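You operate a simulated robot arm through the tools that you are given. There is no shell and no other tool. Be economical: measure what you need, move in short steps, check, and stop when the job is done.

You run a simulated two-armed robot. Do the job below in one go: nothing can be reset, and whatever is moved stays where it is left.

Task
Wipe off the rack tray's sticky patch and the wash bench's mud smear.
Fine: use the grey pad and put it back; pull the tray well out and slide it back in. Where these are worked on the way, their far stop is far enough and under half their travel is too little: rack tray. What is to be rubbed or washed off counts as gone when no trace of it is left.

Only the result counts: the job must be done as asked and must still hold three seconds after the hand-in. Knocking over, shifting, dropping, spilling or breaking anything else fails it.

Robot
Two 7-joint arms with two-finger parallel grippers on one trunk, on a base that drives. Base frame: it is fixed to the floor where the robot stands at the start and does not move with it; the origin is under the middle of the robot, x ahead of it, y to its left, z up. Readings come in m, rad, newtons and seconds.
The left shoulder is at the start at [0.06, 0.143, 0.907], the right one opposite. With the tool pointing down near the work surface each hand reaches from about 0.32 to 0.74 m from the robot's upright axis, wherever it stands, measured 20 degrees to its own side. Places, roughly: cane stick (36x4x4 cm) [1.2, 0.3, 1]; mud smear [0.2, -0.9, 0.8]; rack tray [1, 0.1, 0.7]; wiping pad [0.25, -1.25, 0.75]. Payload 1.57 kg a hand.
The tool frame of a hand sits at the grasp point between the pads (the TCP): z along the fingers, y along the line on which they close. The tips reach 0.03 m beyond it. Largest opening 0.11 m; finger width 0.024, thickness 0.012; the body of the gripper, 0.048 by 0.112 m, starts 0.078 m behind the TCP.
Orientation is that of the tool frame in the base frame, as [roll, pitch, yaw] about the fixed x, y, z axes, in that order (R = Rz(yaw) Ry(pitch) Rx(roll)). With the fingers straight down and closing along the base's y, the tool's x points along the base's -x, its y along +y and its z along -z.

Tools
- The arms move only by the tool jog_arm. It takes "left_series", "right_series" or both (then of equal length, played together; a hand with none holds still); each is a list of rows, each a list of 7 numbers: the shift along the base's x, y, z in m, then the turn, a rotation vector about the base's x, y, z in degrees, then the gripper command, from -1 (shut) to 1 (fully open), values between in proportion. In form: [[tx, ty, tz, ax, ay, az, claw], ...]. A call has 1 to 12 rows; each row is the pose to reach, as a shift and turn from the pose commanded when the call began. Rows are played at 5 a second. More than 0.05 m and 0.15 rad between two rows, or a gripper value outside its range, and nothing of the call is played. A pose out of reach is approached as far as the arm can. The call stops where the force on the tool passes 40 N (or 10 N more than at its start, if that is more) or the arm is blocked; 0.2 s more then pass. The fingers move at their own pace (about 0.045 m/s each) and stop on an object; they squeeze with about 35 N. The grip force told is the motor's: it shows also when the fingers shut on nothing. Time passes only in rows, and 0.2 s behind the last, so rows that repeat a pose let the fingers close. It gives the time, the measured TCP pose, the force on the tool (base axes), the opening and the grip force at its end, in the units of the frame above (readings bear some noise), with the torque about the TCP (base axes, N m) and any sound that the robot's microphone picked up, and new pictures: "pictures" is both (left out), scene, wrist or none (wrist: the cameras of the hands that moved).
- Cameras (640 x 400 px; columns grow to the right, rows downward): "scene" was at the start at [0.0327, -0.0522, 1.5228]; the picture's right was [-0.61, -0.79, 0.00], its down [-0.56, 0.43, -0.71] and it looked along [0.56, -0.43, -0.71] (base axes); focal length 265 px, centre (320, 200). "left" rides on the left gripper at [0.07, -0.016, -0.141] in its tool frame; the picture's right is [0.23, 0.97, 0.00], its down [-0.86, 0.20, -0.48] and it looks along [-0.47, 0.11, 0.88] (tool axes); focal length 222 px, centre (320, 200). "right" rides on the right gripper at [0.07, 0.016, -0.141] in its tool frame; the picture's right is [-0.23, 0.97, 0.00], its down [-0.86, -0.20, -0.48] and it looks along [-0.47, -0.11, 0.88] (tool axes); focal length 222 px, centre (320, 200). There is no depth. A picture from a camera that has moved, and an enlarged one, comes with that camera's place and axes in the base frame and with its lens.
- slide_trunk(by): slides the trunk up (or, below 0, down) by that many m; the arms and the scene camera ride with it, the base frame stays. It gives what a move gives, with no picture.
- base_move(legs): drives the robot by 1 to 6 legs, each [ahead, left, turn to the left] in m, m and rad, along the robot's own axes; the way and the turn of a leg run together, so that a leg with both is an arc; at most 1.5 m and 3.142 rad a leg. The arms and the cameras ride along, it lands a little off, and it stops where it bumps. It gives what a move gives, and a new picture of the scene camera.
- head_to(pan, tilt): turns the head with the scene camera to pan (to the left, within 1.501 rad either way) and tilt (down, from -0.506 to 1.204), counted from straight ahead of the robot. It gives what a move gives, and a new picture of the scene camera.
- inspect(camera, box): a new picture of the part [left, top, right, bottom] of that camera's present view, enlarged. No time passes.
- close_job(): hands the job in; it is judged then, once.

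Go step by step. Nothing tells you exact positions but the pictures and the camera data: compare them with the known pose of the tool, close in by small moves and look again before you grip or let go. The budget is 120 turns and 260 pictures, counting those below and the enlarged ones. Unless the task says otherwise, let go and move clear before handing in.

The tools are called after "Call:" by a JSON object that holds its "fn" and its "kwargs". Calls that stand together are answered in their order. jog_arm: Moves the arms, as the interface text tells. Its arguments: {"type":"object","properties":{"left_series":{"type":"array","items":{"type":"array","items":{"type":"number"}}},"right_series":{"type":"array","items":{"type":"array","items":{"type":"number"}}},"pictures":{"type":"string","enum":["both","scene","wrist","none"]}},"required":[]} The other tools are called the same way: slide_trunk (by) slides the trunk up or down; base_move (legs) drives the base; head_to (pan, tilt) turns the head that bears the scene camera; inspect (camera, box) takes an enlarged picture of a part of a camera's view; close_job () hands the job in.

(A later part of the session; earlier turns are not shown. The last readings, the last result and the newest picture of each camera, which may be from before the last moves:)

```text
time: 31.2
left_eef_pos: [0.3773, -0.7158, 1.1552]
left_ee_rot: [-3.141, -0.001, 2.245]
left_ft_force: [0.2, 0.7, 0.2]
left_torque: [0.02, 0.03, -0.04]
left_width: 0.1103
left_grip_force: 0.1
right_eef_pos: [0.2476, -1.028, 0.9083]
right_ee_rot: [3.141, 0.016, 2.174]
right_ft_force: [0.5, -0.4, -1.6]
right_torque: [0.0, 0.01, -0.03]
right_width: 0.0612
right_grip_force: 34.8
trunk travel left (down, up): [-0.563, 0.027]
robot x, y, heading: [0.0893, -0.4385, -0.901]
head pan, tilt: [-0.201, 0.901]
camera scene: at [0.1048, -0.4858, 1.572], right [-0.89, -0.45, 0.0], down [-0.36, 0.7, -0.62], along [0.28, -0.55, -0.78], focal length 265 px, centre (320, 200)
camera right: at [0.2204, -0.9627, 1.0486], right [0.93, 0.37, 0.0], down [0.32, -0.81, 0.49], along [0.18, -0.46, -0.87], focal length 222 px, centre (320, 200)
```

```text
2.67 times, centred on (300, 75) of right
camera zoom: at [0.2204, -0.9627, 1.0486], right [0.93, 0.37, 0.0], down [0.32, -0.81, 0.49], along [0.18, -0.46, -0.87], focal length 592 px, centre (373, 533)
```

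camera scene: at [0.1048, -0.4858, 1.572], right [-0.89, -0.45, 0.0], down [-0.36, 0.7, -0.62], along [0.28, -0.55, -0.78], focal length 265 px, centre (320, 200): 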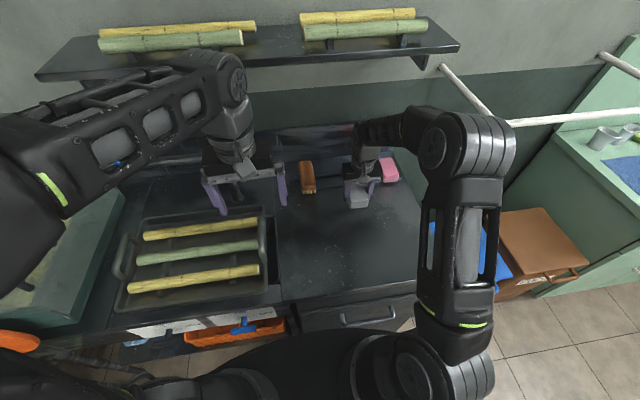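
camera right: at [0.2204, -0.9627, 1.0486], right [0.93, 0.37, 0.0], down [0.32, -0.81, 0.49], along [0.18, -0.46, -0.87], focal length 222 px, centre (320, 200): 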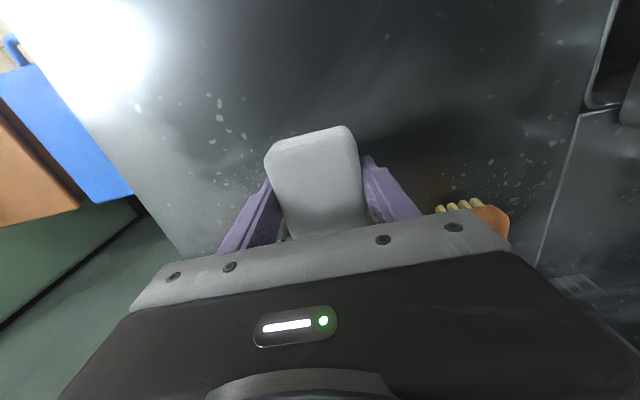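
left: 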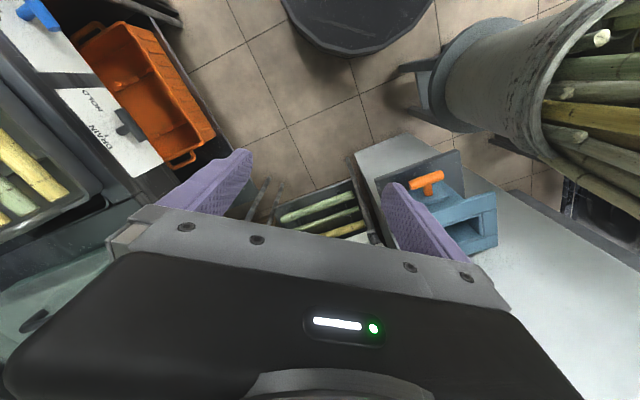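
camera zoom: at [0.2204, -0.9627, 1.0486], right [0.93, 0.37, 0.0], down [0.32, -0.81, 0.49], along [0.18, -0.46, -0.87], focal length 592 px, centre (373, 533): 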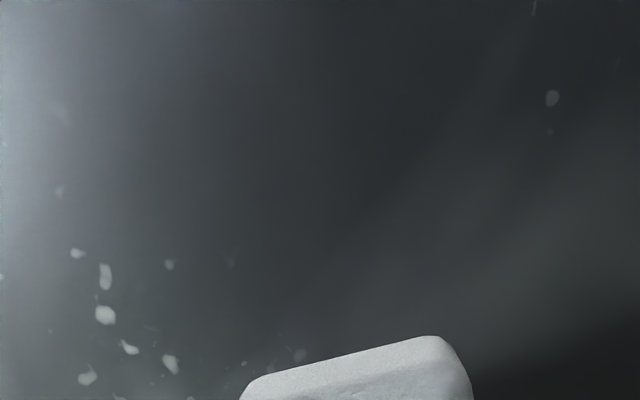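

The mud smear is fully gone. I carry the pad back over, drive back out the way I came, and turn to the rack.

Call:
{"fn": "jog_arm", "kwargs": {"right_series": [[0, 0, 0.045, 0, 0, 0, -1], [-0.02, 0.025, 0.08, 0, 0, 0, -1], [-0.04, 0.05, 0.11, 0, 0, 0, -1], [-0.065, 0.085, 0.12, 0, 0, 0, -1], [-0.09, 0.12, 0.13, 0, 0, 0, -1], [-0.115, 0.155, 0.14, 0, 0, 0, -1]], "pictures": "none"}}

Call:
{"fn": "base_move", "kwargs": {"legs": [[-0.45, 0, 0], [0, 0, 0.9]]}}

Call:
{"fn": "head_to", "kwargs": {"pan": 0.1, "tilt": 0.75}}

```text
time: 32.6
left_eef_pos: [0.376, -0.7147, 1.1581]
left_ee_rot: [-3.14, 0.001, 2.245]
left_ft_force: [-0.4, 0.3, 0.6]
left_torque: [0.01, -0.05, 0.01]
left_width: 0.1097
left_grip_force: 0.2
right_eef_pos: [0.131, -0.8715, 1.0474]
right_ee_rot: [-3.141, 0.019, 2.172]
right_ft_force: [-0.4, -0.1, -0.5]
right_torque: [0.03, -0.02, 0.02]
right_width: 0.0613
right_grip_force: 35.3
trunk travel left (down, up): [-0.563, 0.027]
robot x, y, heading: [0.0914, -0.4413, -0.897]
head pan, tilt: [-0.201, 0.901]
```

```text
time: 37.6
left_eef_pos: [0.203, -0.0355, 1.1559]
left_ee_rot: [-3.141, 0.002, 3.131]
left_ft_force: [0.2, -0.1, -0.3]
left_torque: [0.0, -0.01, -0.01]
left_width: 0.1102
left_grip_force: 0.0
right_eef_pos: [0.1714, -0.3257, 1.0476]
right_ee_rot: [-3.14, 0.015, 3.06]
right_ft_force: [0.4, -0.2, -0.3]
right_torque: [0.01, 0.01, 0.01]
right_width: 0.0612
right_grip_force: 34.6
trunk travel left (down, up): [-0.563, 0.027]
robot x, y, heading: [-0.19, -0.0821, -0.011]
head pan, tilt: [-0.201, 0.901]
camera scene: at [-0.1508, -0.1008, 1.5721], right [-0.21, -0.98, 0.0], down [-0.77, 0.17, -0.62], along [0.61, -0.13, -0.78], focal length 265 px, centre (320, 200)
```

scene: 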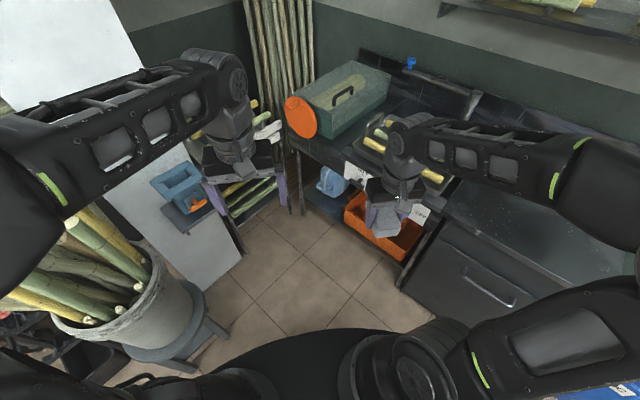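

```text
time: 38.4
left_eef_pos: [0.2024, -0.0347, 1.156]
left_ee_rot: [3.141, 0.001, 3.132]
left_ft_force: [-0.5, 0.2, -0.3]
left_torque: [0.02, 0.0, -0.02]
left_width: 0.1103
left_grip_force: 0.2
right_eef_pos: [0.1692, -0.3257, 1.0474]
right_ee_rot: [-3.14, 0.017, 3.059]
right_ft_force: [0.5, -0.1, -0.2]
right_torque: [0.0, 0.0, -0.02]
right_width: 0.0613
right_grip_force: 35.1
trunk travel left (down, up): [-0.563, 0.027]
robot x, y, heading: [-0.1922, -0.0825, -0.015]
head pan, tilt: [0.099, 0.75]
camera scene: at [-0.1421, -0.0778, 1.5839], right [0.09, -1.0, 0.0], down [-0.68, -0.06, -0.73], along [0.73, 0.06, -0.68], focal length 265 px, centre (320, 200)
```

scene: 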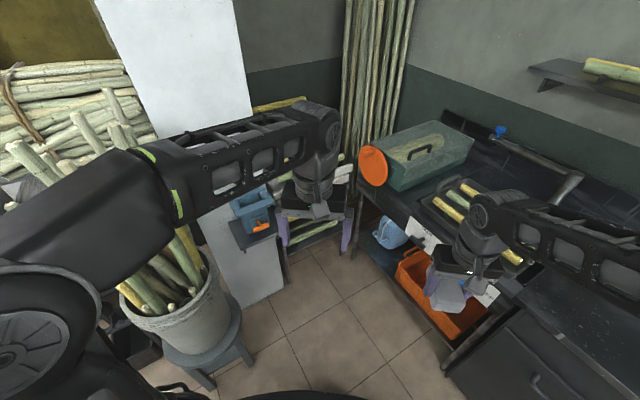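

The left hand blocks the rack; I move it aside to the left.

Call:
{"fn": "jog_arm", "kwargs": {"left_series": [[0, 0.045, 0, 0, 0, 0, 1], [0, 0.09, 0, 0, 0, 0, 1], [0, 0.135, 0, 0, 0, 0, 1], [0, 0.18, 0, 0, 0, 0, 1], [0, 0.22, 0, 0, 0, 0, 1], [0, 0.26, 0, 0, 0, 0, 1]], "pictures": "scene"}}

Call:
{"fn": "inspect", "kwargs": {"camera": "scene", "box": [220, 70, 420, 270]}}

```text
time: 39.8
left_eef_pos: [0.2027, 0.2272, 1.1535]
left_ee_rot: [-3.141, -0.001, 3.129]
left_ft_force: [-0.2, 0.2, 0.2]
left_torque: [-0.02, 0.01, -0.02]
left_width: 0.1099
left_grip_force: 0.0
right_eef_pos: [0.1697, -0.3256, 1.0479]
right_ee_rot: [-3.141, 0.016, 3.063]
right_ft_force: [-0.2, 0.2, -1.0]
right_torque: [0.0, 0.04, 0.02]
right_width: 0.0612
right_grip_force: 35.1
trunk travel left (down, up): [-0.563, 0.027]
robot x, y, heading: [-0.1921, -0.0841, -0.013]
head pan, tilt: [0.099, 0.75]
camera scene: at [-0.1418, -0.0774, 1.584], right [0.09, -1.0, 0.0], down [-0.68, -0.06, -0.73], along [0.73, 0.06, -0.68], focal length 265 px, centre (320, 200)
```

scene: 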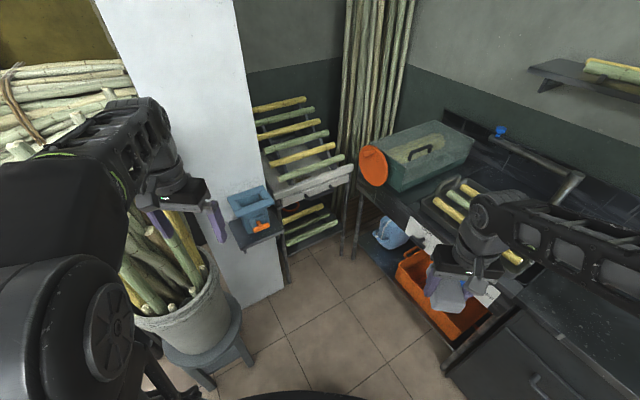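

```text
2.00 times, centred on (320, 170) of scene
camera zoom: at [-0.1418, -0.0774, 1.584], right [0.09, -1.0, 0.0], down [-0.68, -0.06, -0.73], along [0.73, 0.06, -0.68], focal length 530 px, centre (320, 260)
```

zoom: 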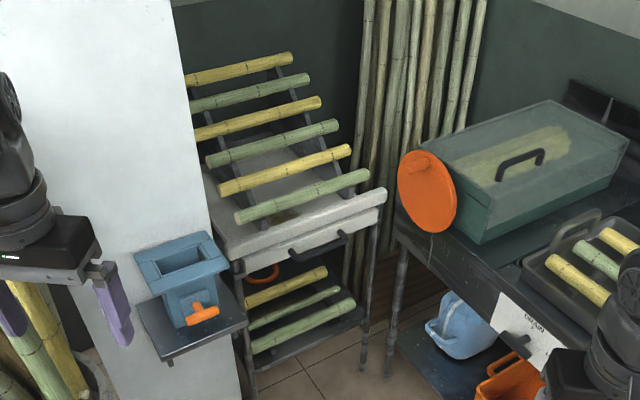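

The rack tray is the light one with the dark handle under the inclined sticks; the rack faces me at heading ≈0.62. I translate into place in front of it, then turn.

Call:
{"fn": "base_move", "kwargs": {"legs": [[0.33, -0.22, 0]]}}

Call:
{"fn": "base_move", "kwargs": {"legs": [[0, 0, 0.63]]}}

```text
time: 42.3
left_eef_pos: [0.5341, 0.0, 1.1545]
left_ee_rot: [3.141, 0.0, 3.131]
left_ft_force: [-0.7, 0.0, 0.3]
left_torque: [0.0, 0.02, -0.03]
left_width: 0.11
left_grip_force: 0.0
right_eef_pos: [0.4989, -0.5523, 1.0479]
right_ee_rot: [-3.142, 0.016, 3.06]
right_ft_force: [0.6, -0.4, -0.4]
right_torque: [0.04, 0.0, -0.01]
right_width: 0.0611
right_grip_force: 34.7
trunk travel left (down, up): [-0.563, 0.027]
robot x, y, heading: [0.1341, -0.3063, -0.013]
head pan, tilt: [0.099, 0.75]
camera scene: at [0.1883, -0.3044, 1.5839], right [0.09, -1.0, 0.0], down [-0.68, -0.06, -0.73], along [0.73, 0.06, -0.68], focal length 265 px, centre (320, 200)
```

scene: 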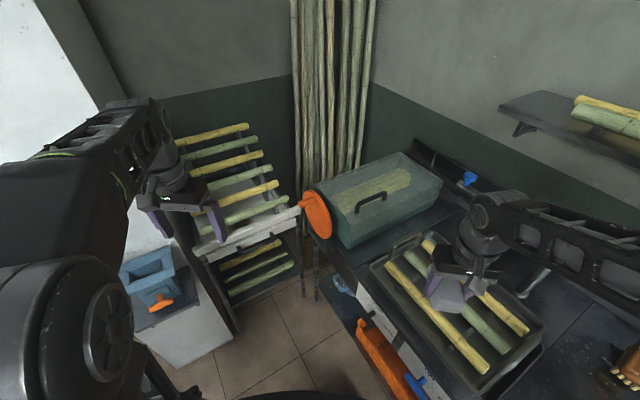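

```text
time: 44.5
left_eef_pos: [0.2707, 0.1757, 1.1537]
left_ee_rot: [3.141, 0.0, -2.513]
left_ft_force: [0.4, 0.3, 0.5]
left_torque: [0.01, -0.02, 0.0]
left_width: 0.1099
left_grip_force: 0.0
right_eef_pos: [0.5728, -0.2881, 1.0483]
right_ee_rot: [-3.14, 0.014, -2.585]
right_ft_force: [-0.2, -0.7, -1.1]
right_torque: [0.0, 0.0, -0.03]
right_width: 0.0613
right_grip_force: 35.2
trunk travel left (down, up): [-0.563, 0.027]
robot x, y, heading: [0.1368, -0.3068, 0.629]
head pan, tilt: [0.099, 0.75]
camera scene: at [0.1724, -0.2738, 1.584], right [0.66, -0.75, 0.0], down [-0.51, -0.45, -0.73], along [0.55, 0.48, -0.68], focal length 265 px, centre (320, 200)
```

scene: 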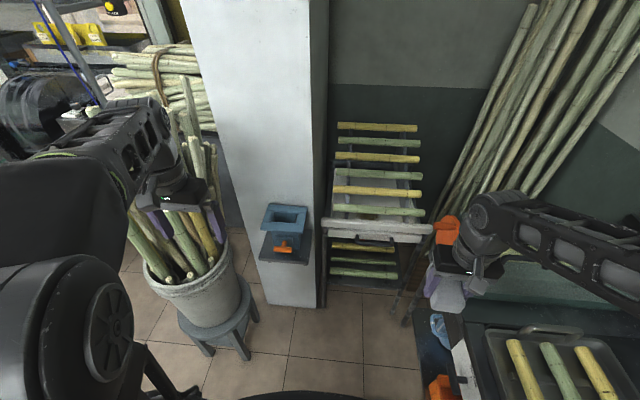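

I zoom in on the rack tray.

Call:
{"fn": "inspect", "kwargs": {"camera": "scene", "box": [290, 110, 450, 290]}}

```text
2.22 times, centred on (370, 200) of scene
camera zoom: at [0.1724, -0.2738, 1.584], right [0.66, -0.75, 0.0], down [-0.51, -0.45, -0.73], along [0.55, 0.48, -0.68], focal length 589 px, centre (209, 200)
```

zoom: 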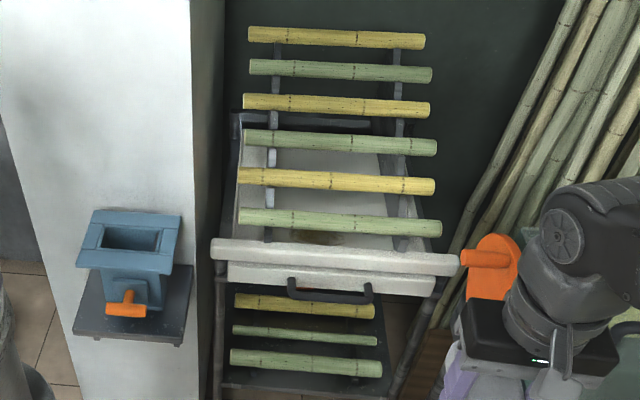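

The handle is a dark horizontal bar at about (0.836, 0.005, 0.705). I'll take it with the left hand, fingers pointing forward and closing vertically; first I turn the left hand by 90° about the vertical while bringing it in front.

Call:
{"fn": "jog_arm", "kwargs": {"left_series": [[0.013, -0.014, -0.005, 0, 0, 7.5, 1], [0.026, -0.028, -0.01, 0, 0, 15, 1], [0.04, -0.042, -0.015, 0, 0, 22.5, 1], [0.053, -0.056, -0.02, 0, 0, 30, 1], [0.066, -0.07, -0.03, 0, 0, 37.5, 1], [0.08, -0.084, -0.04, 0, 0, 45, 1], [0.093, -0.098, -0.06, 0, 0, 52.5, 1], [0.106, -0.112, -0.08, 0, 0, 60, 1], [0.12, -0.127, -0.1, 0, 0, 67.5, 1], [0.133, -0.14, -0.12, 0, 0, 75, 1], [0.146, -0.155, -0.14, 0, 0, 82.5, 1], [0.159, -0.169, -0.15, 0, 0, 90, 1]], "pictures": "scene"}}

```text
time: 47.0
left_eef_pos: [0.4284, 0.0057, 1.0015]
left_ee_rot: [-3.141, 0.001, -0.94]
left_ft_force: [0.3, -0.4, 0.5]
left_torque: [-0.01, 0.02, -0.01]
left_width: 0.1103
left_grip_force: 0.1
right_eef_pos: [0.5733, -0.2887, 1.0473]
right_ee_rot: [3.141, 0.017, -2.585]
right_ft_force: [0.5, -0.7, -1.0]
right_torque: [-0.02, 0.05, 0.0]
right_width: 0.0614
right_grip_force: 35.3
trunk travel left (down, up): [-0.563, 0.027]
robot x, y, heading: [0.1369, -0.3126, 0.625]
head pan, tilt: [0.099, 0.75]
camera scene: at [0.1729, -0.2742, 1.584], right [0.66, -0.75, 0.0], down [-0.51, -0.45, -0.73], along [0.55, 0.49, -0.68], focal length 265 px, centre (320, 200)
```

scene: 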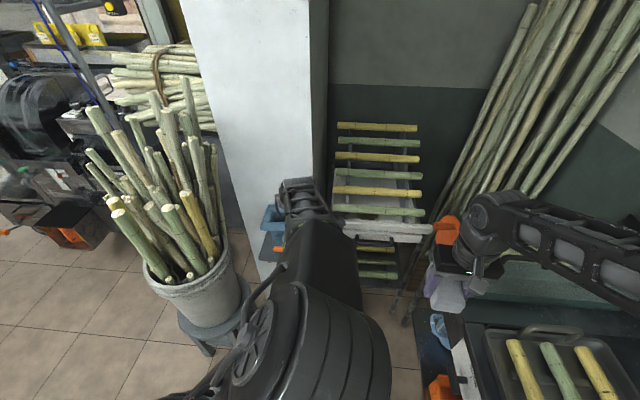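

The elbow is now up and the forearm forward. I tilt the hand forward towards the handle and move the right hand aside a little.

Call:
{"fn": "jog_arm", "kwargs": {"left_series": [[0, 0, 0, 4.7, -6.5, 0, 1], [0.01, 0.006, 0, 9.4, -13, 0, 1], [0.03, 0.004, -0.02, 14, -19.5, 0, 1], [0.055, -0.005, -0.04, 18.7, -26, 0, 1], [0.08, -0.018, -0.06, 23.4, -32.4, 0, 0.9], [0.11, -0.03, -0.08, 28, -38.9, 0, 0.7], [0.14, -0.042, -0.1, 32.8, -45.4, 0, 0.5], [0.17, -0.054, -0.12, 37.4, -51.8, 0, 0.3], [0.195, -0.066, -0.135, 41, -56.7, 0, 0.2], [0.216, -0.078, -0.15, 41, -56.7, 0, 0.0]], "right_series": [[0.02, -0.03, 0.02, 0, 0, 0, -1], [0.04, -0.055, 0.04, 0, 0, 0, -1], [0.047, -0.065, 0.05, 0, 0, 0, -1], [0.047, -0.065, 0.05, 0, 0, 0, -1], [0.047, -0.065, 0.05, 0, 0, 0, -1], [0.047, -0.065, 0.05, 0, 0, 0, -1], [0.047, -0.065, 0.05, 0, 0, 0, -1], [0.047, -0.065, 0.05, 0, 0, 0, -1], [0.047, -0.065, 0.05, 0, 0, 0, -1], [0.047, -0.065, 0.05, 0, 0, 0, -1]]}}

```text
time: 49.2
left_eef_pos: [0.6452, -0.0728, 0.853]
left_ee_rot: [-1.919, -0.001, -0.944]
left_ft_force: [0.6, 0.0, 0.3]
left_torque: [0.02, -0.01, 0.0]
left_width: 0.0548
left_grip_force: 0.1
right_eef_pos: [0.6213, -0.3516, 1.097]
right_ee_rot: [3.14, 0.015, -2.585]
right_ft_force: [0.4, 0.8, -1.2]
right_torque: [-0.03, -0.01, 0.0]
right_width: 0.0609
right_grip_force: 34.8
trunk travel left (down, up): [-0.563, 0.027]
robot x, y, heading: [0.1346, -0.3065, 0.624]
head pan, tilt: [0.099, 0.75]
camera scene: at [0.1731, -0.2737, 1.584], right [0.66, -0.75, 0.0], down [-0.51, -0.45, -0.73], along [0.55, 0.48, -0.68], focal length 265 px, centre (320, 200)
camera right: at [0.55, -0.3772, 1.2359], right [-0.32, 0.95, 0.0], down [0.82, 0.28, 0.49], along [0.47, 0.16, -0.87], focal length 222 px, centre (320, 200)
camera left: at [0.5839, -0.2054, 0.9173], right [-0.14, -0.38, -0.91], down [-0.92, 0.39, -0.03], along [0.36, 0.84, -0.4], focal length 222 px, centre (320, 200)
```

scene: 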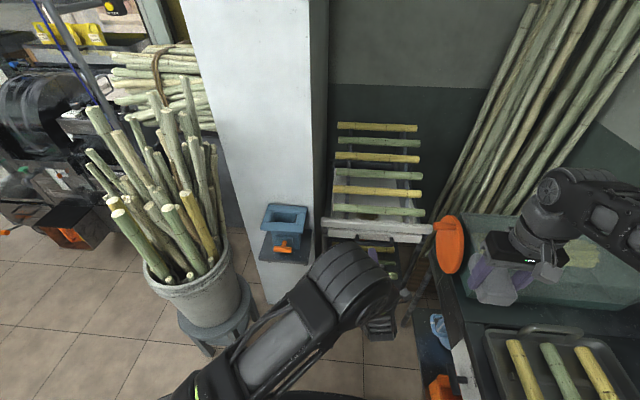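
right: 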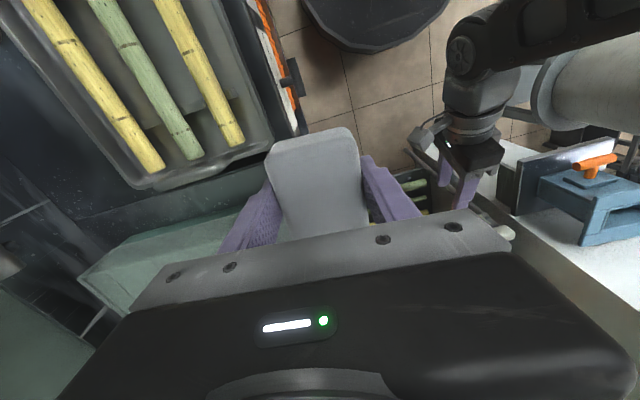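
left: 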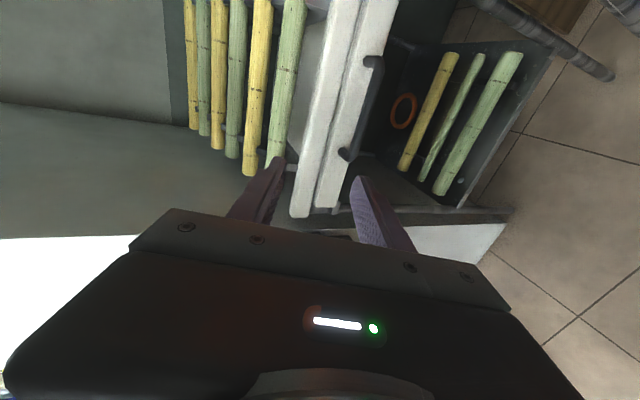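

The left wrist camera sees the handle bar well: centre ≈ (0.842, 0.012, 0.705). I approach to 7 cm in front of it.

Call:
{"fn": "jog_arm", "kwargs": {"left_series": [[0.03, 0.01, -0.026, 0, 0, 0, 0], [0.06, 0.02, -0.052, 0, 0, 0, 0], [0.09, 0.03, -0.078, 0, 0, 0, 0], [0.12, 0.038, -0.104, 0, 0, 0, 0], [0.144, 0.046, -0.124, 0, 0, 0, 0]]}}

Call:
{"fn": "inspect", "kwargs": {"camera": "left", "box": [200, 0, 520, 230]}}

```text
time: 50.5
left_eef_pos: [0.7897, -0.0271, 0.7277]
left_ee_rot: [-1.922, 0.0, -0.945]
left_ft_force: [0.3, 0.2, 0.1]
left_torque: [0.0, 0.02, -0.02]
left_width: 0.0547
left_grip_force: 0.1
right_eef_pos: [0.619, -0.3526, 1.0946]
right_ee_rot: [3.141, 0.018, -2.585]
right_ft_force: [0.0, 0.4, -0.7]
right_torque: [0.01, -0.03, 0.02]
right_width: 0.0614
right_grip_force: 35.4
trunk travel left (down, up): [-0.563, 0.027]
robot x, y, heading: [0.1381, -0.311, 0.625]
head pan, tilt: [0.099, 0.75]
camera scene: at [0.173, -0.2738, 1.584], right [0.66, -0.75, 0.0], down [-0.51, -0.45, -0.73], along [0.55, 0.48, -0.68], focal length 265 px, centre (320, 200)
camera left: at [0.7273, -0.1586, 0.793], right [-0.14, -0.38, -0.91], down [-0.92, 0.39, -0.02], along [0.36, 0.84, -0.4], focal length 222 px, centre (320, 200)
```

scene: 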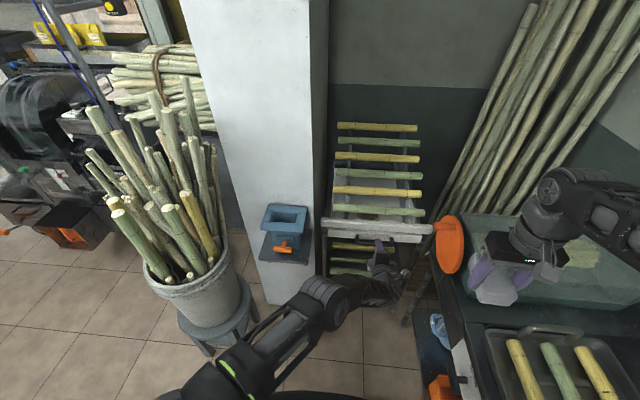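
left: 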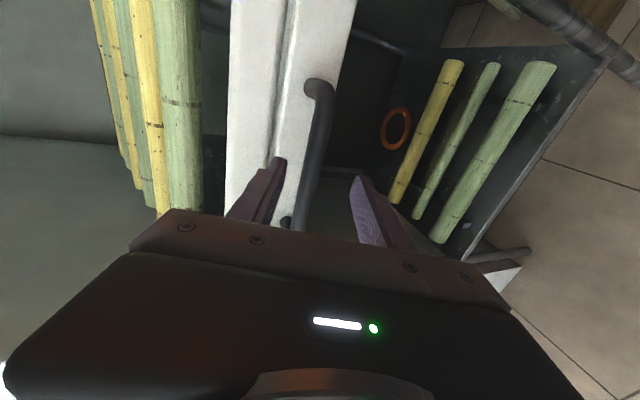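

```text
1.74 times, centred on (360, 115) of left
camera zoom: at [0.7273, -0.1586, 0.793], right [-0.14, -0.38, -0.91], down [-0.92, 0.39, -0.02], along [0.36, 0.84, -0.4], focal length 386 px, centre (250, 348)
```

zoom: 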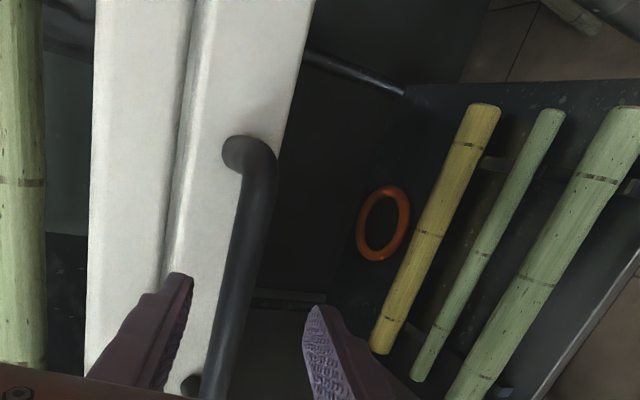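

Refined: bar at r≈0.686 along the pull axis, z≈0.715; the hand is laterally centred. I advance 4.4 cm with the bar between the fingers.

Call:
{"fn": "jog_arm", "kwargs": {"left_series": [[0.012, 0.009, -0.004, 0, 0, 0, 0], [0.024, 0.017, -0.007, 0, 0, 0, 0], [0.036, 0.026, -0.009, 0, 0, 0, 0]], "pictures": "wrist"}}

Call:
{"fn": "inspect", "kwargs": {"camera": "left", "box": [220, 60, 420, 240]}}

```text
time: 51.3
left_eef_pos: [0.8157, -0.0086, 0.7232]
left_ee_rot: [-1.927, -0.001, -0.946]
left_ft_force: [-33.9, -14.3, 10.6]
left_torque: [0.68, -1.05, 0.73]
left_width: 0.0535
left_grip_force: 0.1
left hand out of reach, approached as far as the arm can: row 3
right_eef_pos: [0.614, -0.3543, 1.0969]
right_ee_rot: [-3.141, 0.022, -2.585]
right_ft_force: [0.5, 0.2, 0.5]
right_torque: [-0.01, 0.0, 0.0]
right_width: 0.0614
right_grip_force: 34.5
trunk travel left (down, up): [-0.563, 0.027]
robot x, y, heading: [0.1348, -0.3054, 0.624]
head pan, tilt: [0.099, 0.75]
stopped in row 3 (left hand): the force on the tool passed its limit (the readings are from after the stop); the commanded pose is now the measured one
camera left: at [0.7534, -0.1394, 0.7886], right [-0.14, -0.38, -0.91], down [-0.92, 0.39, -0.02], along [0.37, 0.84, -0.41], focal length 222 px, centre (320, 200)
```

left: 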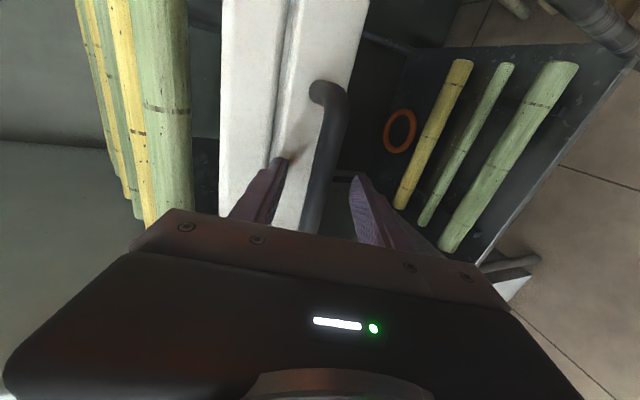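

```text
2.22 times, centred on (320, 150) of left
camera zoom: at [0.7534, -0.1394, 0.7886], right [-0.14, -0.38, -0.91], down [-0.92, 0.39, -0.02], along [0.37, 0.84, -0.41], focal length 494 px, centre (320, 311)
```

zoom: 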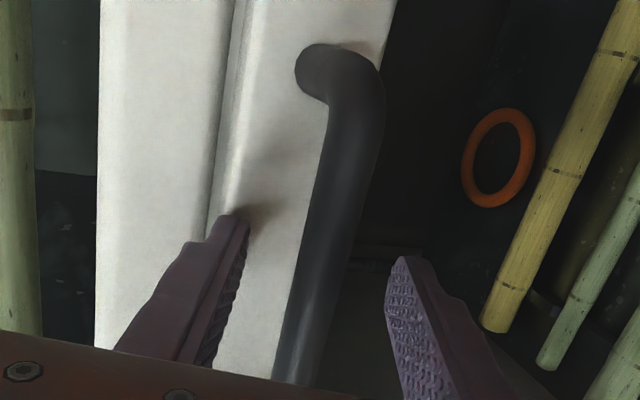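

The upper finger met the lip above. I back off 1.5 cm, narrow the opening to ~3.6 cm, and advance again.

Call:
{"fn": "jog_arm", "kwargs": {"left_series": [[-0.012, -0.009, 0, 0, 0, 0, -0.35], [-0.012, -0.009, 0, 0, 0, 0, -0.35], [-0.004, -0.003, -0.001, 0, 0, 0, -0.35], [0.003, 0.002, -0.001, 0, 0, 0, -0.35], [0.008, 0.006, -0.001, 0, 0, 0, -0.35], [0.012, 0.009, -0.001, 0, 0, 0, -0.35]], "pictures": "none"}}

Call:
{"fn": "inspect", "kwargs": {"camera": "left", "box": [220, 60, 420, 240]}}

```text
time: 52.6
left_eef_pos: [0.8166, -0.0052, 0.7218]
left_ee_rot: [-1.94, 0.001, -0.956]
left_ft_force: [-28.7, -12.0, 5.3]
left_torque: [0.31, -0.54, 0.38]
left_width: 0.0314
left_grip_force: 0.1
left hand out of reach, approached as far as the arm can: row 5, 6
right_eef_pos: [0.6145, -0.3546, 1.097]
right_ee_rot: [-3.141, 0.019, -2.587]
right_ft_force: [0.4, -0.9, 0.2]
right_torque: [-0.02, -0.01, -0.01]
right_width: 0.061
right_grip_force: 34.7
trunk travel left (down, up): [-0.563, 0.027]
robot x, y, heading: [0.133, -0.3083, 0.624]
head pan, tilt: [0.099, 0.75]
stopped in row 6 (left hand): the force on the tool passed its limit (the readings are from after the stop); the commanded pose is now the measured one
```

```text
2.22 times, centred on (320, 150) of left
camera zoom: at [0.7547, -0.1358, 0.7887], right [-0.16, -0.39, -0.91], down [-0.92, 0.4, -0.01], along [0.37, 0.83, -0.42], focal length 494 px, centre (320, 311)
```

zoom: 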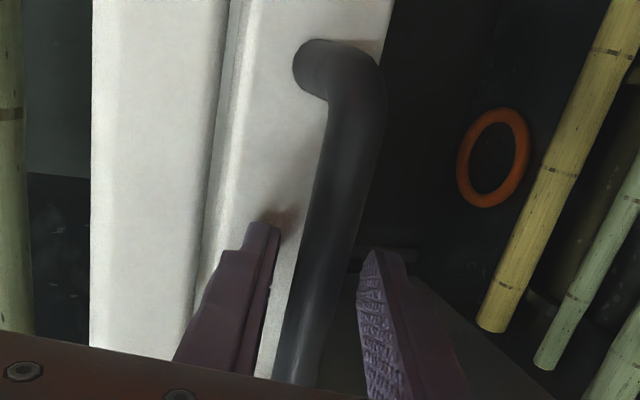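

The tips touch the face with the bar between the fingers. I back off 4 mm and close.

Call:
{"fn": "jog_arm", "kwargs": {"left_series": [[-0.004, -0.003, 0, 0, 0, 0, -0.35], [-0.004, -0.003, 0, 0, 0, 0, -0.7], [-0.004, -0.003, 0, 0, 0, 0, -1], [-0.004, -0.003, 0, 0, 0, 0, -1], [-0.004, -0.003, 0, 0, 0, 0, -1]], "pictures": "none"}}

Call:
{"fn": "inspect", "kwargs": {"camera": "left", "box": [220, 60, 420, 240]}}

```text
time: 53.8
left_eef_pos: [0.8163, -0.0037, 0.7242]
left_ee_rot: [-1.936, 0.0, -0.953]
left_ft_force: [0.3, 1.6, 10.2]
left_torque: [-0.34, -0.18, 0.31]
left_width: 0.0158
left_grip_force: 31.7
right_eef_pos: [0.6177, -0.3525, 1.0967]
right_ee_rot: [-3.139, 0.018, -2.586]
right_ft_force: [0.2, 0.3, -0.5]
right_torque: [0.0, 0.03, -0.01]
right_width: 0.0612
right_grip_force: 34.9
trunk travel left (down, up): [-0.563, 0.027]
robot x, y, heading: [0.1348, -0.3082, 0.621]
head pan, tilt: [0.099, 0.75]
```

```text
2.22 times, centred on (320, 150) of left
camera zoom: at [0.7539, -0.1356, 0.7899], right [-0.15, -0.39, -0.91], down [-0.92, 0.4, -0.02], along [0.37, 0.83, -0.41], focal length 494 px, centre (320, 311)
```

zoom: 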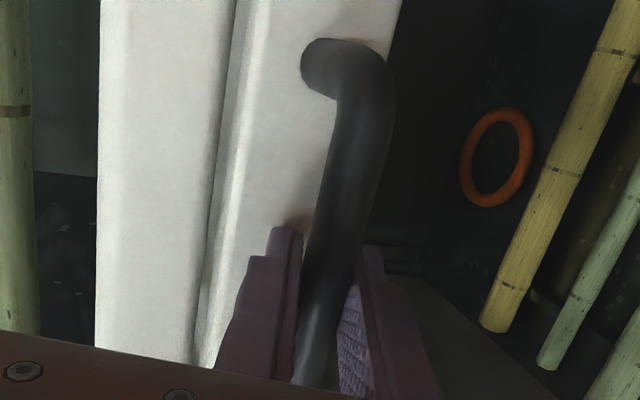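

Handle gripped. I pull by driving back 0.1 m first.

Call:
{"fn": "base_move", "kwargs": {"legs": [[-0.1, 0, 0]]}}

```text
time: 55.0
left_eef_pos: [0.7327, -0.0657, 0.7242]
left_ee_rot: [-1.936, 0.0, -0.955]
left_ft_force: [0.3, 1.8, 17.7]
left_torque: [-0.38, -0.24, 0.26]
left_width: 0.0159
left_grip_force: 31.6
right_eef_pos: [0.5321, -0.4139, 1.0965]
right_ee_rot: [-3.14, 0.02, -2.586]
right_ft_force: [-0.1, -0.5, -1.2]
right_torque: [-0.03, -0.02, -0.01]
right_width: 0.0611
right_grip_force: 34.7
trunk travel left (down, up): [-0.563, 0.027]
robot x, y, heading: [0.0498, -0.3664, 0.623]
head pan, tilt: [0.099, 0.75]
camera scene: at [0.0851, -0.3362, 1.5842], right [0.66, -0.75, 0.0], down [-0.51, -0.45, -0.73], along [0.55, 0.49, -0.68], focal length 265 px, centre (320, 200)
```

scene: 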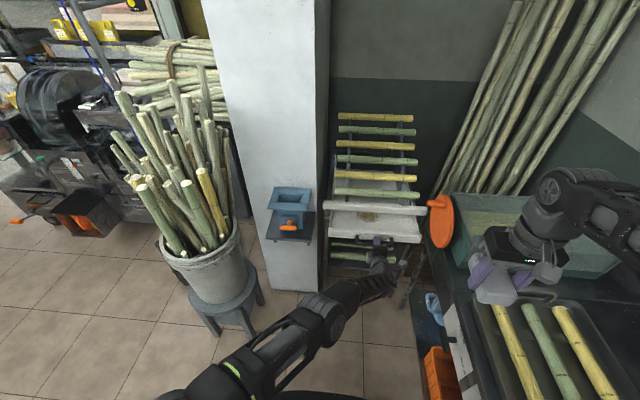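

The tray slides out, and the brown patch becomes visible. Pull on another 0.12.

Call:
{"fn": "base_move", "kwargs": {"legs": [[-0.12, 0, 0]]}}

Call:
{"fn": "inspect", "kwargs": {"camera": "scene", "box": [290, 110, 450, 290]}}

```text
time: 56.2
left_eef_pos: [0.6393, -0.1344, 0.7248]
left_ee_rot: [-1.933, 0.0, -0.956]
left_ft_force: [-4.8, 7.6, 10.6]
left_torque: [-0.28, -0.16, 0.59]
left_width: 0.016
left_grip_force: 31.5
right_eef_pos: [0.4376, -0.4825, 1.0964]
right_ee_rot: [-3.14, 0.019, -2.589]
right_ft_force: [-0.3, -0.8, -0.9]
right_torque: [0.01, 0.0, -0.02]
right_width: 0.0611
right_grip_force: 34.6
trunk travel left (down, up): [-0.563, 0.027]
robot x, y, heading: [-0.0411, -0.4366, 0.618]
head pan, tilt: [0.099, 0.75]
camera scene: at [-0.0093, -0.4035, 1.5841], right [0.66, -0.75, 0.0], down [-0.51, -0.45, -0.73], along [0.55, 0.48, -0.68], focal length 265 px, centre (320, 200)
```

scene: 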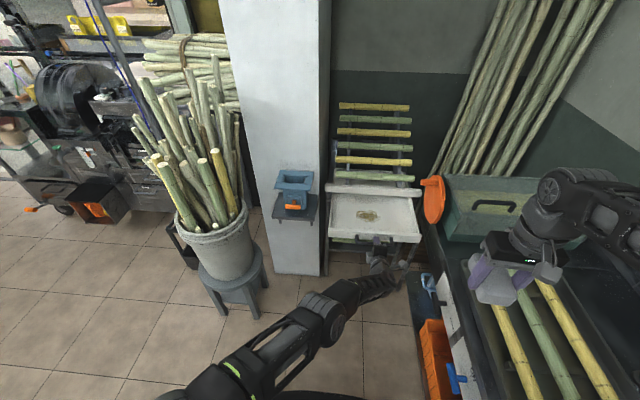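

```text
2.22 times, centred on (370, 200) of scene
camera zoom: at [-0.0093, -0.4035, 1.5841], right [0.66, -0.75, 0.0], down [-0.51, -0.45, -0.73], along [0.55, 0.48, -0.68], focal length 589 px, centre (209, 200)
```

zoom: 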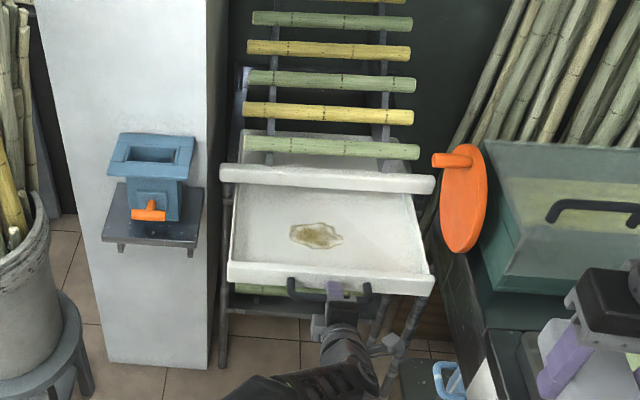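

Tray is out ~0.21 m. I pull another 0.06 to get well past half of any travel, watching the force.

Call:
{"fn": "base_move", "kwargs": {"legs": [[-0.06, 0, 0]]}}

Call:
{"fn": "inspect", "kwargs": {"camera": "scene", "box": [290, 110, 450, 290]}}

```text
time: 57.1
left_eef_pos: [0.5886, -0.1692, 0.7238]
left_ee_rot: [-1.934, 0.0, -0.954]
left_ft_force: [4.0, -5.0, 7.8]
left_torque: [-0.43, -0.3, 0.24]
left_width: 0.016
left_grip_force: 31.8
right_eef_pos: [0.3909, -0.5182, 1.0953]
right_ee_rot: [3.142, 0.017, -2.588]
right_ft_force: [-0.3, 0.2, -0.1]
right_torque: [0.04, 0.0, 0.02]
right_width: 0.0612
right_grip_force: 34.9
trunk travel left (down, up): [-0.563, 0.027]
robot x, y, heading: [-0.096, -0.4753, 0.623]
head pan, tilt: [0.099, 0.75]
camera scene: at [-0.0569, -0.4396, 1.5841], right [0.66, -0.75, 0.0], down [-0.51, -0.45, -0.73], along [0.55, 0.48, -0.68], focal length 265 px, centre (320, 200)
```

scene: 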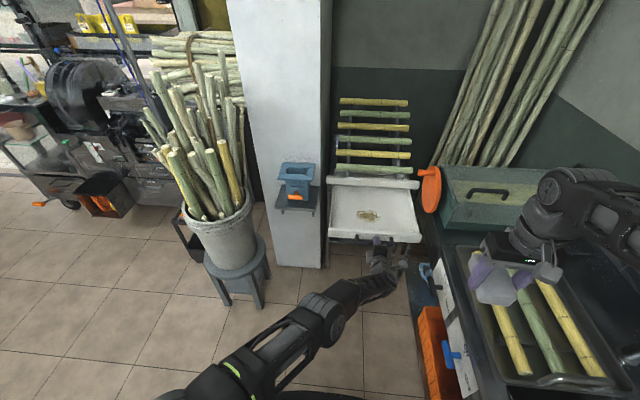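

```text
2.22 times, centred on (370, 200) of scene
camera zoom: at [-0.0569, -0.4396, 1.5841], right [0.66, -0.75, 0.0], down [-0.51, -0.45, -0.73], along [0.55, 0.48, -0.68], focal length 589 px, centre (209, 200)
```

zoom: 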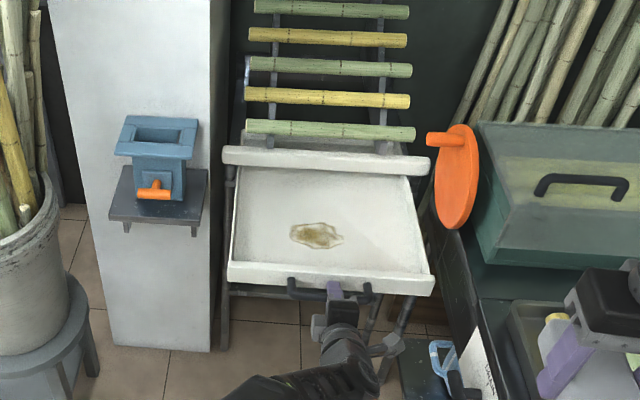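

The tray is out ~0.28 m and runs freely; patch centre ≈ (0.72, −0.05). I let go of the handle, back off and raise the left hand out of the way.

Call:
{"fn": "jog_arm", "kwargs": {"left_series": [[0, 0, 0, 0, 0, 0, -0.2], [0, 0, 0, 0, 0, 0, 0], [-0.024, -0.018, 0, 0, 0, 0, 0], [-0.055, -0.04, 0, 0, 0, 0, 0], [-0.085, -0.06, 0.02, 0, 0, 0, 0], [-0.115, -0.065, 0.055, 0, 0, 0, 0], [-0.145, -0.065, 0.09, 0, 0, 0, 0], [-0.175, -0.065, 0.125, 0, 0, 0, 0], [-0.205, -0.06, 0.16, 0, 0, 0, 0], [-0.235, -0.045, 0.195, 0, 0, 0, 0], [-0.265, -0.03, 0.225, 0, 0, 0, 0], [-0.295, 0.0, 0.25, 0, 0, 0, 0]], "pictures": "scene"}}

```text
time: 59.7
left_eef_pos: [0.2932, -0.1677, 0.9738]
left_ee_rot: [-1.935, 0.002, -0.954]
left_ft_force: [0.0, 0.4, -0.5]
left_torque: [0.0, 0.02, 0.0]
left_width: 0.0551
left_grip_force: 0.0
right_eef_pos: [0.3899, -0.516, 1.0969]
right_ee_rot: [-3.14, 0.017, -2.587]
right_ft_force: [-0.4, 0.7, -0.8]
right_torque: [0.01, -0.03, 0.0]
right_width: 0.0614
right_grip_force: 35.1
trunk travel left (down, up): [-0.563, 0.027]
robot x, y, heading: [-0.0896, -0.4731, 0.625]
head pan, tilt: [0.099, 0.75]
camera scene: at [-0.057, -0.4373, 1.584], right [0.66, -0.75, 0.0], down [-0.51, -0.45, -0.73], along [0.55, 0.48, -0.68], focal length 265 px, centre (320, 200)
```

scene: 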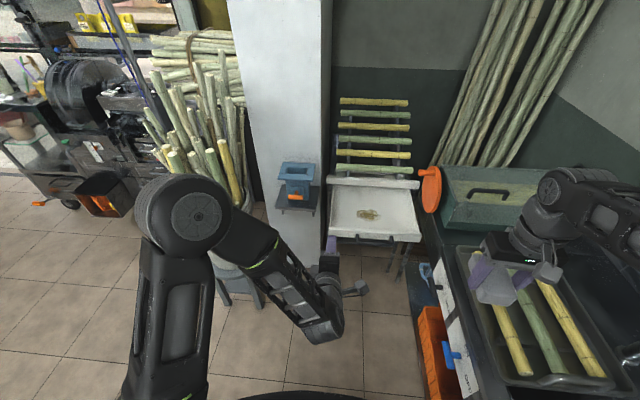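

I bring the left hand further left, up and back.

Call:
{"fn": "jog_arm", "kwargs": {"left_series": [[-0.03, 0.015, 0.025, 0, 0, 0, 0], [-0.06, 0.03, 0.05, 0, 0, 0, 0], [-0.09, 0.045, 0.075, 0, 0, 0, 0], [-0.12, 0.06, 0.1, 0, 0, 0, 0], [-0.15, 0.078, 0.125, 0, 0, 0, 0], [-0.175, 0.09, 0.14, 0, 0, 0, 0], [-0.198, 0.103, 0.15, 0, 0, 0, 0]], "pictures": "none"}}

Call:
{"fn": "base_move", "kwargs": {"legs": [[0.15, 0, 0]]}}

```text
time: 61.3
left_eef_pos: [0.165, -0.0067, 1.1909]
left_ee_rot: [-1.938, 0.0, -0.955]
left_ft_force: [-0.4, 0.5, 0.5]
left_torque: [-0.01, 0.01, -0.01]
left_width: 0.0551
left_grip_force: 0.2
left hand out of reach, approached as far as the arm can: row 1, 2, 3, 4, 5, 6, 7
right_eef_pos: [0.3888, -0.5171, 1.0972]
right_ee_rot: [-3.139, 0.016, -2.589]
right_ft_force: [0.0, 0.2, 0.2]
right_torque: [-0.01, -0.04, -0.05]
right_width: 0.0609
right_grip_force: 35.6
trunk travel left (down, up): [-0.563, 0.027]
robot x, y, heading: [-0.0945, -0.476, 0.627]
head pan, tilt: [0.099, 0.75]
```

```text
time: 62.7
left_eef_pos: [0.2863, 0.0785, 1.189]
left_ee_rot: [-1.939, -0.001, -0.956]
left_ft_force: [0.8, -0.1, 0.0]
left_torque: [0.02, -0.03, 0.0]
left_width: 0.0549
left_grip_force: 0.1
right_eef_pos: [0.5122, -0.4303, 1.0953]
right_ee_rot: [-3.141, 0.016, -2.589]
right_ft_force: [0.1, 0.5, -1.1]
right_torque: [-0.05, 0.02, 0.0]
right_width: 0.0611
right_grip_force: 34.6
trunk travel left (down, up): [-0.563, 0.027]
robot x, y, heading: [0.0246, -0.3841, 0.625]
head pan, tilt: [0.099, 0.75]
camera scene: at [0.0653, -0.3512, 1.5839], right [0.66, -0.75, 0.0], down [-0.51, -0.45, -0.73], along [0.55, 0.48, -0.68], focal length 265 px, centre (320, 200)
```

scene: 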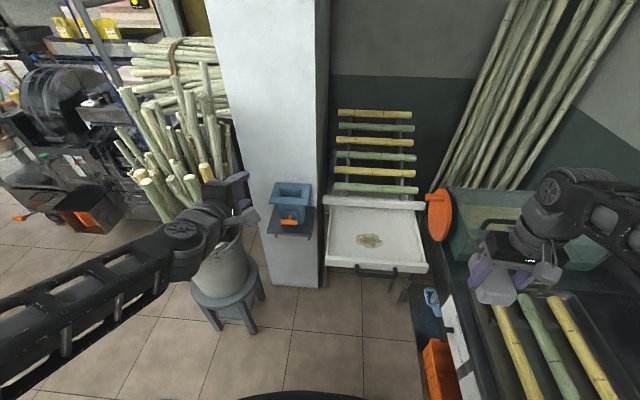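

I drive another 0.15 forward so the patch comes within the right hand's reach.

Call:
{"fn": "base_move", "kwargs": {"legs": [[0.14, 0, 0]]}}

Call:
{"fn": "inspect", "kwargs": {"camera": "scene", "box": [290, 170, 450, 290]}}

```text
time: 64.0
left_eef_pos: [0.402, 0.1615, 1.1896]
left_ee_rot: [-1.938, -0.001, -0.956]
left_ft_force: [-1.0, 0.3, -0.1]
left_torque: [0.05, 0.02, 0.01]
left_width: 0.0552
left_grip_force: 0.1
right_eef_pos: [0.6265, -0.3474, 1.0946]
right_ee_rot: [-3.14, 0.017, -2.59]
right_ft_force: [-0.5, -0.5, -1.2]
right_torque: [-0.01, 0.08, 0.01]
right_width: 0.0612
right_grip_force: 35.1
trunk travel left (down, up): [-0.563, 0.027]
robot x, y, heading: [0.1462, -0.3024, 0.628]
head pan, tilt: [0.099, 0.75]
camera scene: at [0.1801, -0.2688, 1.5839], right [0.66, -0.75, 0.0], down [-0.51, -0.45, -0.73], along [0.55, 0.48, -0.68], focal length 265 px, centre (320, 200)
```

scene: 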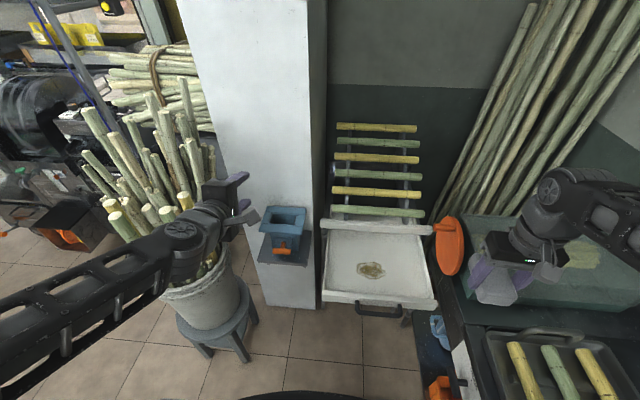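

```text
3.33 times, centred on (370, 230) of scene
camera zoom: at [0.1801, -0.2688, 1.5839], right [0.66, -0.75, 0.0], down [-0.51, -0.45, -0.73], along [0.55, 0.48, -0.68], focal length 883 px, centre (153, 100)
```

zoom: 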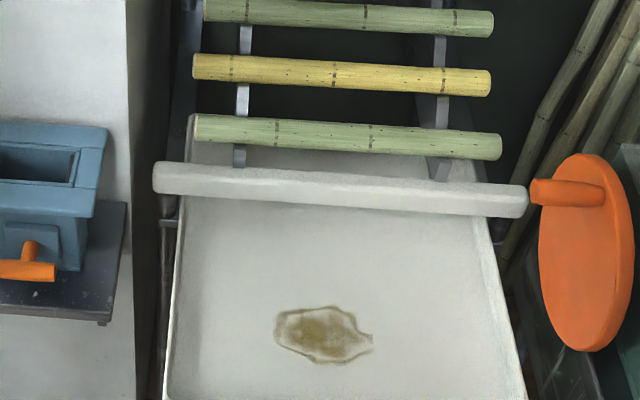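

Patch centre triangulates to (0.736, −0.045, z≈0.684), about 11×9 cm. I bring the pad over it, first inward then forward.

Call:
{"fn": "jog_arm", "kwargs": {"right_series": [[-0.026, 0.036, 0, 0, 0, 0, -1], [-0.052, 0.072, 0, 0, 0, 1, -1], [-0.078, 0.109, 0, 0, 0, 2, -1], [-0.105, 0.146, 0, 0, 0, 3, -1], [-0.07, 0.171, -0.01, 0, 0, 4, -1], [-0.035, 0.196, -0.03, 0, 0, 4, -1], [0.0, 0.221, -0.05, 0, 0, 4, -1], [0.033, 0.246, -0.08, 0, 0, 4, -1], [0.066, 0.271, -0.11, 0, 0, 4, -1], [0.099, 0.295, -0.14, 0, 0, 4, -1]]}}

```text
refused: row 8 steps farther than a row can; nothing moved
```

Call:
{"fn": "jog_arm", "kwargs": {"right_series": [[-0.026, 0.036, 0, 0, 0, 0, -1], [-0.052, 0.072, 0, 0, 0, 1, -1], [-0.078, 0.109, 0, 0, 0, 2, -1], [-0.105, 0.146, 0, 0, 0, 3, -1], [-0.07, 0.171, -0.01, 0, 0, 4, -1], [-0.035, 0.196, -0.03, 0, 0, 4, -1], [0.0, 0.221, -0.05, 0, 0, 4, -1], [0.033, 0.246, -0.07, 0, 0, 4, -1], [0.066, 0.271, -0.09, 0, 0, 4, -1], [0.099, 0.295, -0.11, 0, 0, 4, -1]]}}

```text
time: 66.2
left_eef_pos: [0.4001, 0.1608, 1.1892]
left_ee_rot: [-1.94, -0.001, -0.956]
left_ft_force: [0.3, 0.0, 0.1]
left_torque: [0.04, 0.01, 0.02]
left_width: 0.0552
left_grip_force: 0.0
right_eef_pos: [0.7255, -0.0542, 0.9884]
right_ee_rot: [-3.139, 0.016, -2.52]
right_ft_force: [0.1, 0.2, -0.5]
right_torque: [-0.03, 0.05, -0.02]
right_width: 0.0615
right_grip_force: 34.9
trunk travel left (down, up): [-0.563, 0.027]
robot x, y, heading: [0.1442, -0.3028, 0.626]
head pan, tilt: [0.099, 0.75]
camera scene: at [0.1795, -0.269, 1.5839], right [0.66, -0.75, 0.0], down [-0.51, -0.45, -0.73], along [0.55, 0.48, -0.68], focal length 265 px, centre (320, 200)
camera right: at [0.6582, -0.0848, 1.1279], right [-0.38, 0.92, 0.0], down [0.8, 0.33, 0.49], along [0.45, 0.19, -0.87], focal length 222 px, centre (320, 200)
```

scene: 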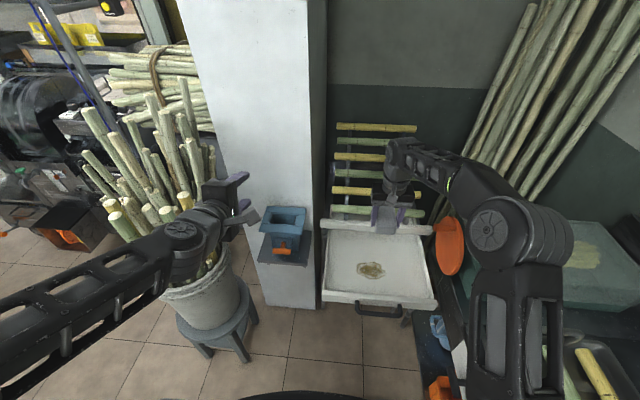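
right: 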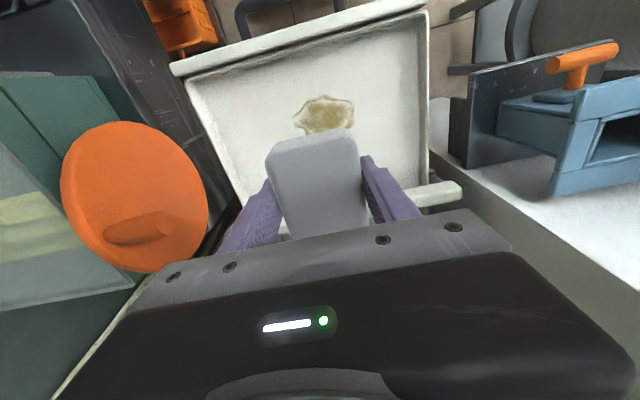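

The patch appears slightly nearer (r≈0.557); I adjust back 1.2 cm and descend to 0.78.

Call:
{"fn": "jog_arm", "kwargs": {"right_series": [[-0.01, -0.007, -0.045, 0, 0, 0, -1], [-0.01, -0.007, -0.09, 0, 0, 0, -1], [-0.01, -0.007, -0.135, 0, 0, 0, -1], [-0.01, -0.007, -0.175, 0, 0, 0, -1], [-0.01, -0.007, -0.205, 0, 0, 0, -1]]}}

Call:
{"fn": "inspect", "kwargs": {"camera": "scene", "box": [290, 170, 450, 290]}}

```text
time: 67.4
left_eef_pos: [0.4008, 0.1604, 1.1896]
left_ee_rot: [-1.938, -0.001, -0.957]
left_ft_force: [-0.3, 0.6, -0.6]
left_torque: [-0.05, -0.01, 0.07]
left_width: 0.0549
left_grip_force: 0.1
right_eef_pos: [0.7129, -0.0606, 0.7786]
right_ee_rot: [-3.139, 0.017, -2.518]
right_ft_force: [0.4, 0.3, 0.0]
right_torque: [-0.03, 0.02, -0.01]
right_width: 0.0611
right_grip_force: 35.1
trunk travel left (down, up): [-0.563, 0.027]
robot x, y, heading: [0.1417, -0.305, 0.623]
head pan, tilt: [0.099, 0.75]
camera scene: at [0.1789, -0.2696, 1.584], right [0.66, -0.75, 0.0], down [-0.51, -0.45, -0.73], along [0.55, 0.48, -0.68], focal length 265 px, centre (320, 200)
camera right: at [0.6449, -0.0904, 0.9193], right [-0.38, 0.92, 0.0], down [0.8, 0.33, 0.49], along [0.45, 0.19, -0.87], focal length 222 px, centre (320, 200)
```

scene: 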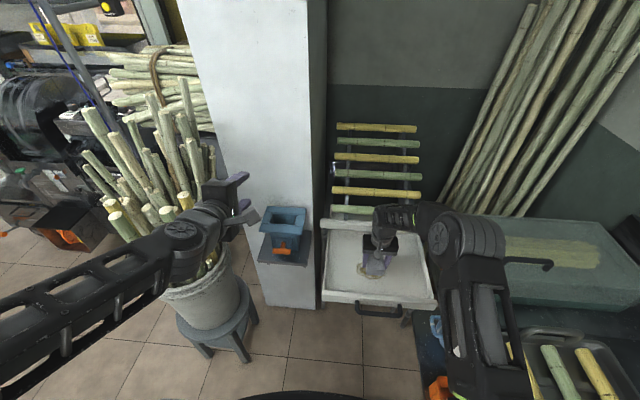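
right: 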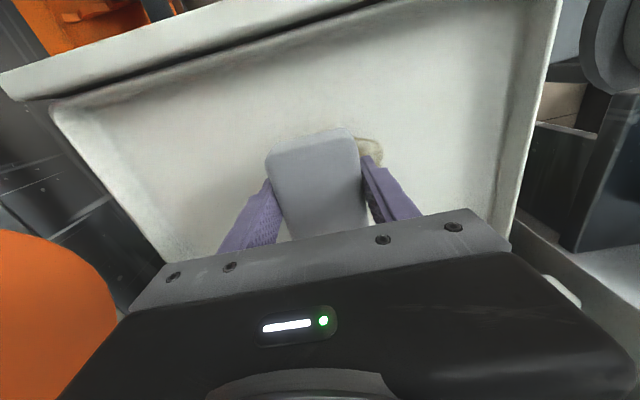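

```text
3.33 times, centred on (370, 230) of scene
camera zoom: at [0.1789, -0.2696, 1.584], right [0.66, -0.75, 0.0], down [-0.51, -0.45, -0.73], along [0.55, 0.48, -0.68], focal length 883 px, centre (153, 100)
```

zoom: 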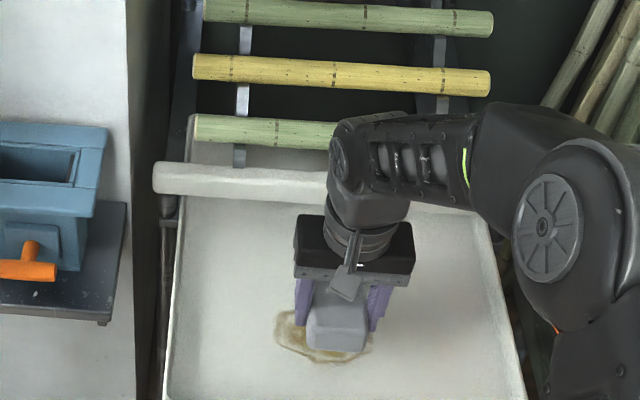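

The pad is over the patch, which extends a bit to the left. I descend until contact.

Call:
{"fn": "jog_arm", "kwargs": {"right_series": [[-0.003, 0.005, -0.015, 0, 0, 0, -1], [-0.006, 0.008, -0.03, 0, 0, 0, -1], [-0.006, 0.008, -0.036, 0, 0, 0, -1], [-0.006, 0.008, -0.042, 0, 0, 0, -1], [-0.006, 0.008, -0.048, 0, 0, 0, -1], [-0.006, 0.008, -0.054, 0, 0, 0, -1], [-0.006, 0.008, -0.06, 0, 0, 0, -1]], "pictures": "none"}}

```text
time: 68.7
left_eef_pos: [0.4009, 0.1604, 1.1904]
left_ee_rot: [-1.938, 0.001, -0.956]
left_ft_force: [0.3, -0.3, 0.2]
left_torque: [-0.02, 0.01, 0.01]
left_width: 0.0549
left_grip_force: 0.0
right_eef_pos: [0.713, -0.0482, 0.7391]
right_ee_rot: [3.141, 0.034, -2.521]
right_ft_force: [0.8, -1.0, 20.1]
right_torque: [-0.52, 0.58, 0.01]
right_width: 0.0609
right_grip_force: 35.1
trunk travel left (down, up): [-0.563, 0.027]
robot x, y, heading: [0.1418, -0.3038, 0.62]
head pan, tilt: [0.099, 0.75]
stopped in row 6 (right hand): the force on the tool passed its limit (the readings are from after the stop); the commanded pose is now the measured one
```

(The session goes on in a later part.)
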